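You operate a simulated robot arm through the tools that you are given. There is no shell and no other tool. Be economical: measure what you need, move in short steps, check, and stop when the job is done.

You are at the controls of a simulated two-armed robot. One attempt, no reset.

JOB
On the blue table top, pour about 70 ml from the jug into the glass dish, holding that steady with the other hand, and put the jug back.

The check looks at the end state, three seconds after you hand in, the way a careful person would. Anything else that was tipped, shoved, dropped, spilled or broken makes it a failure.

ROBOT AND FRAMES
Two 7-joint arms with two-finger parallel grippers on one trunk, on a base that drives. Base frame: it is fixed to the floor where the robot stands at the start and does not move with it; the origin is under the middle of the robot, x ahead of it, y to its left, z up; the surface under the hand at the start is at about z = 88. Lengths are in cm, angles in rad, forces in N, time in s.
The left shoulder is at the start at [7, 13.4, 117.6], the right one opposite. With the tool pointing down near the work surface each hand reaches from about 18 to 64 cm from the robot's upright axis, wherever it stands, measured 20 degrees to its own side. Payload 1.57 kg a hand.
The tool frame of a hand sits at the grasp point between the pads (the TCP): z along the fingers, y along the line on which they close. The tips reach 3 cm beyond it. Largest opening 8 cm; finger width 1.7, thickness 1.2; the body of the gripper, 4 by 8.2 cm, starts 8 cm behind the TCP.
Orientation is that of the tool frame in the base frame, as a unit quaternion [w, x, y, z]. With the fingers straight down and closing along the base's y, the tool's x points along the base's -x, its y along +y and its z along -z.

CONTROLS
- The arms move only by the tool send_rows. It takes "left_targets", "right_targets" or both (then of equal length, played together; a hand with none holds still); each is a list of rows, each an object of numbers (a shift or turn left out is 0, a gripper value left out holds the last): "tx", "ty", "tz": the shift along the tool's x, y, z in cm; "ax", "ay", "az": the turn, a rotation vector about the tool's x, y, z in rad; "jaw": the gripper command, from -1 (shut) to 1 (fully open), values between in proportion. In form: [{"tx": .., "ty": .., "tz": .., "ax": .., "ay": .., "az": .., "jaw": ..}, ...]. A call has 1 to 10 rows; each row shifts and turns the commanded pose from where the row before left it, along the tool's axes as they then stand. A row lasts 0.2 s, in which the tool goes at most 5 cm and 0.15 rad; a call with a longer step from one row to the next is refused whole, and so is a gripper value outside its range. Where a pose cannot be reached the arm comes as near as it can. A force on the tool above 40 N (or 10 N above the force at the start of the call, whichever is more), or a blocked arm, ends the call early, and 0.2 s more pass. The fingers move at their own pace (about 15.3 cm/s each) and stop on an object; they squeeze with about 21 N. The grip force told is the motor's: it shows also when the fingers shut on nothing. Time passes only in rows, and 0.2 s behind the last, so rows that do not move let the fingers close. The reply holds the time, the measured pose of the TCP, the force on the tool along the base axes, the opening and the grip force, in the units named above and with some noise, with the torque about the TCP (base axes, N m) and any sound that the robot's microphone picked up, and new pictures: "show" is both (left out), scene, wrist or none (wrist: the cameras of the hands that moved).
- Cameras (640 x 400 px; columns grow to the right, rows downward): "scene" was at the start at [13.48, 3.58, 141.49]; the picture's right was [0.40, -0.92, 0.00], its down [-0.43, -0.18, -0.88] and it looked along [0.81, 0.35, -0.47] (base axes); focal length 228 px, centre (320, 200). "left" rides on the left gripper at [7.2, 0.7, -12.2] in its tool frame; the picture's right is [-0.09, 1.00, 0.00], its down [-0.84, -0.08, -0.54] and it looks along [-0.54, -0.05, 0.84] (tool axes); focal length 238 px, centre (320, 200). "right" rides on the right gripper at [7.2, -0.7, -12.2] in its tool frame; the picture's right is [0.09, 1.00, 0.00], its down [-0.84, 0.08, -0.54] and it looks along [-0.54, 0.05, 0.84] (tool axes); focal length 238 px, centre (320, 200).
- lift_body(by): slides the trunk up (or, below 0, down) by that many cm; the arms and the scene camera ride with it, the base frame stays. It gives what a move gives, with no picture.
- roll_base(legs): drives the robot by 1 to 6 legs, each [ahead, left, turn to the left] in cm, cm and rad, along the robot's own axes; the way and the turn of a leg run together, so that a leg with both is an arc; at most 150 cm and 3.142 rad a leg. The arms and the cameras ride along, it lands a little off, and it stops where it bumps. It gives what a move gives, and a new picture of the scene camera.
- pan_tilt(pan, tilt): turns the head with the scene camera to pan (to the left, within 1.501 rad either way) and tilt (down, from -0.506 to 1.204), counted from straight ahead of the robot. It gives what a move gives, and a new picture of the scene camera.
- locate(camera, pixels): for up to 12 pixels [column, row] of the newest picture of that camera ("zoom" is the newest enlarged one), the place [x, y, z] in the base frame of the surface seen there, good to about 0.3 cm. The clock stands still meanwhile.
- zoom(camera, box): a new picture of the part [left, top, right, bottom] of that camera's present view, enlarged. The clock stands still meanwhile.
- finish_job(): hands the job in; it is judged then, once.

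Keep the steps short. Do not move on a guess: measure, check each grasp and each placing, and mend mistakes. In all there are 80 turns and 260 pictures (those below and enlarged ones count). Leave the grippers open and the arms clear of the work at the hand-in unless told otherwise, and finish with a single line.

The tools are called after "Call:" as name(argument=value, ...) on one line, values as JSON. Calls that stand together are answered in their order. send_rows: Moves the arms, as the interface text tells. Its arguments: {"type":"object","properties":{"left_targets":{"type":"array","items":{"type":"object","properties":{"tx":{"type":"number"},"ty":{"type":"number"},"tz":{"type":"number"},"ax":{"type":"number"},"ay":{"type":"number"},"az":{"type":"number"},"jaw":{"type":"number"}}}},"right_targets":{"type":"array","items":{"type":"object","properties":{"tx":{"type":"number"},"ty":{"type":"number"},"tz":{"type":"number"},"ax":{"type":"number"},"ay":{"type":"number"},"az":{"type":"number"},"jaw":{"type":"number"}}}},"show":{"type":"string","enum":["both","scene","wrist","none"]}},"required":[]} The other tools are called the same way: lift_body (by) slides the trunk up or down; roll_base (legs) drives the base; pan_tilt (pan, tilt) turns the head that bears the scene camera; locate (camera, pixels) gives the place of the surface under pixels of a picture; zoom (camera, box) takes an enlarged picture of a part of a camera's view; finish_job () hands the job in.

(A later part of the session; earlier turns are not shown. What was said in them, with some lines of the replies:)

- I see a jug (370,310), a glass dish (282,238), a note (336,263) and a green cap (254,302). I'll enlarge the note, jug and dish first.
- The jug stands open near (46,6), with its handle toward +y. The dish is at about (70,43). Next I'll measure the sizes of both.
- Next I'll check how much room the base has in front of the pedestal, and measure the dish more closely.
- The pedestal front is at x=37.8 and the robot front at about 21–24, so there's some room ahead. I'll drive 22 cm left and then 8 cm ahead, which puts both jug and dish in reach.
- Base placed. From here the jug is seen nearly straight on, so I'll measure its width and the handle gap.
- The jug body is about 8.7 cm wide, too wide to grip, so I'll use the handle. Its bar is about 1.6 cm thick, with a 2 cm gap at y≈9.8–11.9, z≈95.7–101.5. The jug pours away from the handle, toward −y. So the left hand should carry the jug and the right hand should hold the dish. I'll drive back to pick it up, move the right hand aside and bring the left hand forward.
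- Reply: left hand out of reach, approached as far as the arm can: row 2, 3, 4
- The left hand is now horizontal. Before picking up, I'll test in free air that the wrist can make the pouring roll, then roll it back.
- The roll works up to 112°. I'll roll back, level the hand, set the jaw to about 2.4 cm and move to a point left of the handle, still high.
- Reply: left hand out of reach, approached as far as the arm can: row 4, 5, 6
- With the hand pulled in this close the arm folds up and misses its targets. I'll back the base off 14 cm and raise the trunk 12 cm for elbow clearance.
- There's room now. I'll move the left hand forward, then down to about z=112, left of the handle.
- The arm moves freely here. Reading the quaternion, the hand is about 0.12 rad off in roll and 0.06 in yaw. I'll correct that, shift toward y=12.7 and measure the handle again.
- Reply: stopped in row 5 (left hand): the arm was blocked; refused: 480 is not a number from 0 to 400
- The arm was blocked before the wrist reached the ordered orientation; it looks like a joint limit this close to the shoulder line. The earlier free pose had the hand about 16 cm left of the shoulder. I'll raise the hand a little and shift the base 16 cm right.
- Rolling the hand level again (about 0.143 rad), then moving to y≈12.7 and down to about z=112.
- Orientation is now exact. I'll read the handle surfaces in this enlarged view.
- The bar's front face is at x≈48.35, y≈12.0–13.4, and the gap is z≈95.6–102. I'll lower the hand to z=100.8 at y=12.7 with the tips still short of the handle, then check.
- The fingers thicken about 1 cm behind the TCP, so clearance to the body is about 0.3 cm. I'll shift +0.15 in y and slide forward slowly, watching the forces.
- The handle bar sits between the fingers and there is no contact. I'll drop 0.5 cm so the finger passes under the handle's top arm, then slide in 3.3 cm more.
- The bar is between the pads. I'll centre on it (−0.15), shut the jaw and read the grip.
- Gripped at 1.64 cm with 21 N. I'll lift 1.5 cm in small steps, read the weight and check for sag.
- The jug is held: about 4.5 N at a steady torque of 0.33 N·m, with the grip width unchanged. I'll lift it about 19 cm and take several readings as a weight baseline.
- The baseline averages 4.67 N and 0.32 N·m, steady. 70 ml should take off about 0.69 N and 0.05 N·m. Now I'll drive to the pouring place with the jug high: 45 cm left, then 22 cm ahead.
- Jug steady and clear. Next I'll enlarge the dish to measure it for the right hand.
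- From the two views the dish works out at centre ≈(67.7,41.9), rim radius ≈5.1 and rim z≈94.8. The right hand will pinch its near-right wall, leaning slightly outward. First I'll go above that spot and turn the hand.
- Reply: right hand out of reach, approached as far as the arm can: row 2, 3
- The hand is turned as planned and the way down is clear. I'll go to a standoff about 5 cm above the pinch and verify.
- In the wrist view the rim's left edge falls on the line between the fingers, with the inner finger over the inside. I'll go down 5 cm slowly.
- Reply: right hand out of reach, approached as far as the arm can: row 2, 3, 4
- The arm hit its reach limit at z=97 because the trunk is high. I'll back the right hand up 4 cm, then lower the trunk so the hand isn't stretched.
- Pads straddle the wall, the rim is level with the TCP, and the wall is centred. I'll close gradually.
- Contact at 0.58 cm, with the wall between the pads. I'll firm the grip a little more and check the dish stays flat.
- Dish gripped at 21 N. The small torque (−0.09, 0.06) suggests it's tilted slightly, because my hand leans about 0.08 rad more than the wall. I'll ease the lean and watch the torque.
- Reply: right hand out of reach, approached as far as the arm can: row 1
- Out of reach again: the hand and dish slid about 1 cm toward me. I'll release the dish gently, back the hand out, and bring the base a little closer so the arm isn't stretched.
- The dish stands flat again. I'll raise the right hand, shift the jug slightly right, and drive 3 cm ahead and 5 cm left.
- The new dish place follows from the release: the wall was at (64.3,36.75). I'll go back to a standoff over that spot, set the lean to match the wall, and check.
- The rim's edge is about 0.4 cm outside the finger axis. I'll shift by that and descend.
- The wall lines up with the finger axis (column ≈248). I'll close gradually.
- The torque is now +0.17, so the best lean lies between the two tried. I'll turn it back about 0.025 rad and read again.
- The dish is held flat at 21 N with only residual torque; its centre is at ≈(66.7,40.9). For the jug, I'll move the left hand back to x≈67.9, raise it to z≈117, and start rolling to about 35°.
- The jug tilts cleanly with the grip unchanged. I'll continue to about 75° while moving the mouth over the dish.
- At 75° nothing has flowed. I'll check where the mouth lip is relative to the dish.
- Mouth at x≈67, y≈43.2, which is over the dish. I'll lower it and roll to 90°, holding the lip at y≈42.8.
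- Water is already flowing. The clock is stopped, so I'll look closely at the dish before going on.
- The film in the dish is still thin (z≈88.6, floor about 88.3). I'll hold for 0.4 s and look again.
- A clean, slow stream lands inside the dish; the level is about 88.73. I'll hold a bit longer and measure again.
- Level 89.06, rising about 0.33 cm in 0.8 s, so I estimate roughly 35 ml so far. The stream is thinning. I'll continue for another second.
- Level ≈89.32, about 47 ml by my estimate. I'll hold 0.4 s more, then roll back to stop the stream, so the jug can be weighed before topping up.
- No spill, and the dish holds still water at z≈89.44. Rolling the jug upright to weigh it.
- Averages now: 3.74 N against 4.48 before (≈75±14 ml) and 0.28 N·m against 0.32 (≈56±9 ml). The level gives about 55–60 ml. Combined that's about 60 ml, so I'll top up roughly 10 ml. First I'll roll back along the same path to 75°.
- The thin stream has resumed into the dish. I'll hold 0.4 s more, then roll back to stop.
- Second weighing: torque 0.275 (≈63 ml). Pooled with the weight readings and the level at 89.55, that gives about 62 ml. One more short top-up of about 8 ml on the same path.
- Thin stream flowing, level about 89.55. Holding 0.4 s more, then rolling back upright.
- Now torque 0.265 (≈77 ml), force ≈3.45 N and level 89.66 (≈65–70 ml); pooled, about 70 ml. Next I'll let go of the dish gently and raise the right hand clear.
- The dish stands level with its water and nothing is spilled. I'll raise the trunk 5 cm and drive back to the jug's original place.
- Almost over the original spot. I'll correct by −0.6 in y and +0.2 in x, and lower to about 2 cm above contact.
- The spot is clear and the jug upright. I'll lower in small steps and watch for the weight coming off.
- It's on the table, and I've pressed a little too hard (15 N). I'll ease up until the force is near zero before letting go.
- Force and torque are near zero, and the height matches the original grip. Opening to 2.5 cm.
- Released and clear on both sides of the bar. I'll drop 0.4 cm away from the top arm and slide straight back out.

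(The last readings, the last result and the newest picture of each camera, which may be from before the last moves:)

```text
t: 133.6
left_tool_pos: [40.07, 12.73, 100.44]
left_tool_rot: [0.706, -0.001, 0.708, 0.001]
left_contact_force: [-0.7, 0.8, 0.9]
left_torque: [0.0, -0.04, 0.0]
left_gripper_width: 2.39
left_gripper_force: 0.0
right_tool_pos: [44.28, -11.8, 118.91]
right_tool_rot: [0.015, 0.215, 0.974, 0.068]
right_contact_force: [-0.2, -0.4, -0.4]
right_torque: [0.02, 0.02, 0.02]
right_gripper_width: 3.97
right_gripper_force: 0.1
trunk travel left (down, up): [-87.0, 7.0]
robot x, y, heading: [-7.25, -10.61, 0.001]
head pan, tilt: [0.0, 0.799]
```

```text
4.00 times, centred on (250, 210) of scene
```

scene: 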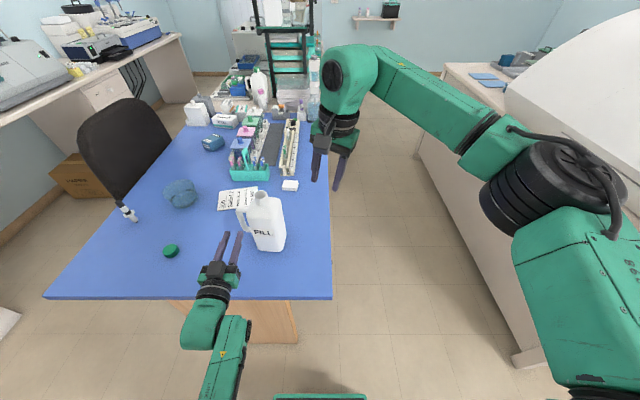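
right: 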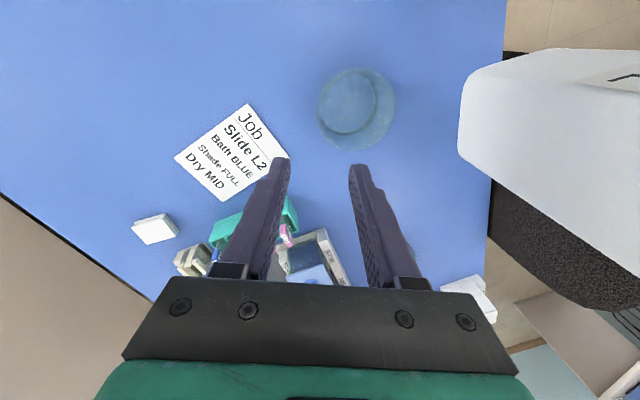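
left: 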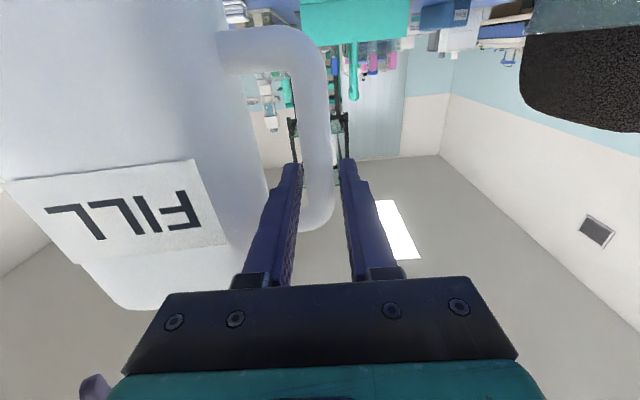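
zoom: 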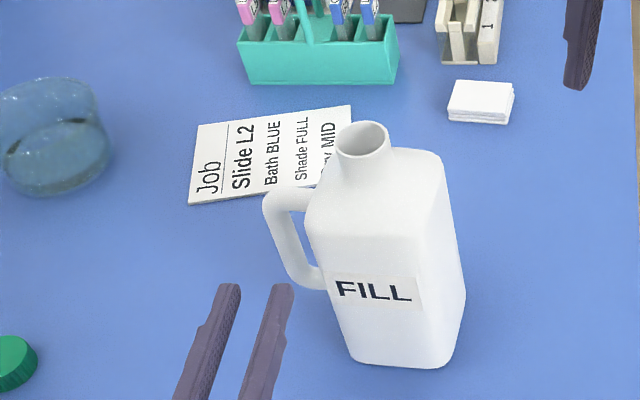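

The jug stands upright in its place, free of the hand. I'll lift both arms clear, open the grippers, and verify.

Call:
send_rows(left_targets=[{"tx": -3, "ty": 1}, {"tx": -4}, {"tx": -4}, {"tx": -4}, {"tx": -4}, {"jaw": 1}, {}], right_targets=[{"tz": -3}, {"tz": -3}, {"tz": -3}, {}, {}, {"jaw": 1}, {}], show="none")

Call:
roll_base(legs=[[-14, 0, 0]])

Call:
pan_tilt(pan=0.2, tilt=0.6)

```text
t: 135.2
left_tool_pos: [40.15, 13.69, 119.46]
left_tool_rot: [0.706, -0.001, 0.708, 0.0]
left_contact_force: [0.2, 0.0, 0.5]
left_torque: [-0.02, 0.05, 0.02]
left_gripper_width: 7.99
left_gripper_force: 0.0
right_tool_pos: [43.82, -12.97, 127.89]
right_tool_rot: [0.015, 0.213, 0.974, 0.068]
right_contact_force: [0.0, -0.6, -0.4]
right_torque: [0.02, -0.01, -0.01]
right_gripper_width: 8.03
right_gripper_force: 0.0
trunk travel left (down, up): [-87.0, 7.0]
robot x, y, heading: [-7.35, -10.27, -0.001]
head pan, tilt: [0.0, 0.799]
```

```text
t: 136.5
left_tool_pos: [26.46, 13.71, 119.22]
left_tool_rot: [0.704, -0.001, 0.71, 0.001]
left_contact_force: [-0.3, 0.7, -0.6]
left_torque: [-0.02, 0.01, 0.03]
left_gripper_width: 8.0
left_gripper_force: 0.1
right_tool_pos: [30.13, -12.88, 127.73]
right_tool_rot: [0.014, 0.215, 0.974, 0.066]
right_contact_force: [-0.9, -1.1, -0.2]
right_torque: [0.0, 0.03, 0.02]
right_gripper_width: 8.02
right_gripper_force: 0.0
trunk travel left (down, up): [-87.0, 7.0]
robot x, y, heading: [-21.44, -10.48, -0.001]
head pan, tilt: [0.0, 0.799]
```

scene: 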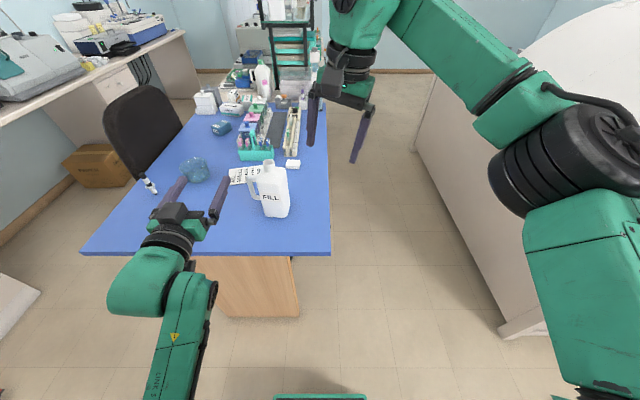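

```text
t: 137.2
left_tool_pos: [26.16, 13.63, 119.36]
left_tool_rot: [0.706, -0.002, 0.708, 0.001]
left_contact_force: [-1.1, -0.5, 0.5]
left_torque: [0.01, -0.01, 0.02]
left_gripper_width: 8.0
left_gripper_force: 0.0
right_tool_pos: [29.66, -12.92, 127.99]
right_tool_rot: [0.016, 0.215, 0.974, 0.067]
right_contact_force: [1.1, -1.3, 1.0]
right_torque: [-0.03, 0.0, -0.02]
right_gripper_width: 8.01
right_gripper_force: 0.0
trunk travel left (down, up): [-87.0, 7.0]
robot x, y, heading: [-21.14, -10.57, 0.007]
head pan, tilt: [0.201, 0.6]
```

scene: 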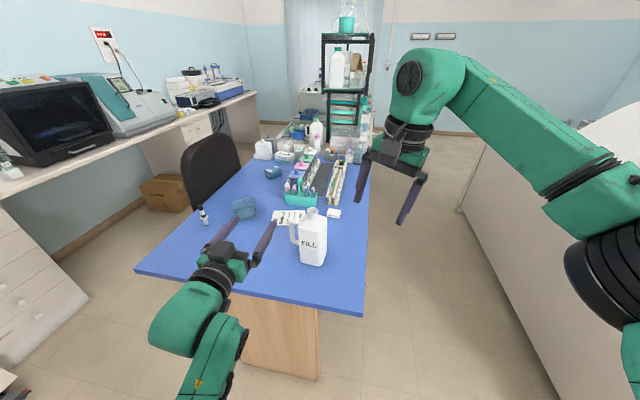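

Final check: I'll enlarge the table and locate the jug.

Call:
zoom(camera="scene", box=[180, 160, 380, 285])

Call:
locate(camera="scene", pixels=[[312, 213], [303, 262], [322, 264], [293, 232], [243, 213]])

```text
3.20 times, centred on (280, 222) of scene
```

zoom: 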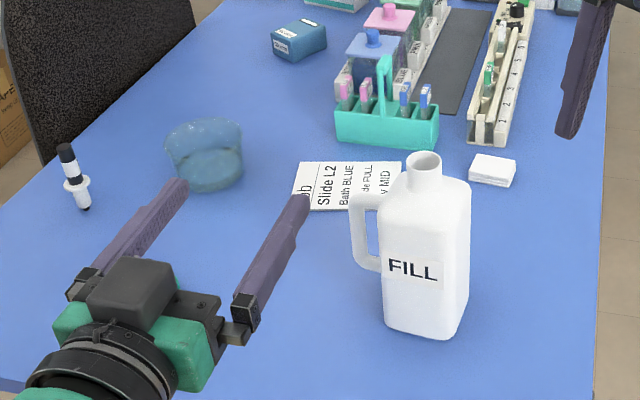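

```text
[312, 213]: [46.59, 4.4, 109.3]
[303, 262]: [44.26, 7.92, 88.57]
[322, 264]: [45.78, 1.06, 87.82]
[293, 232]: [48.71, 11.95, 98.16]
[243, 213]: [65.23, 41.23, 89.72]
```

The jug is upright within a few millimetres of its first place, and the dish holds its water. The table is dry, and both arms are clear with the grippers open. Handing in.

Call:
finish_job()

```text
The job is handed in.
```

I poured about 70 ml (estimated from the jug's weight loss and the dish's water level) into the glass dish while the right hand held it; the dish ended about 1 cm from where it started, the jug is back in its place, nothing was spilled, and the job is handed in.
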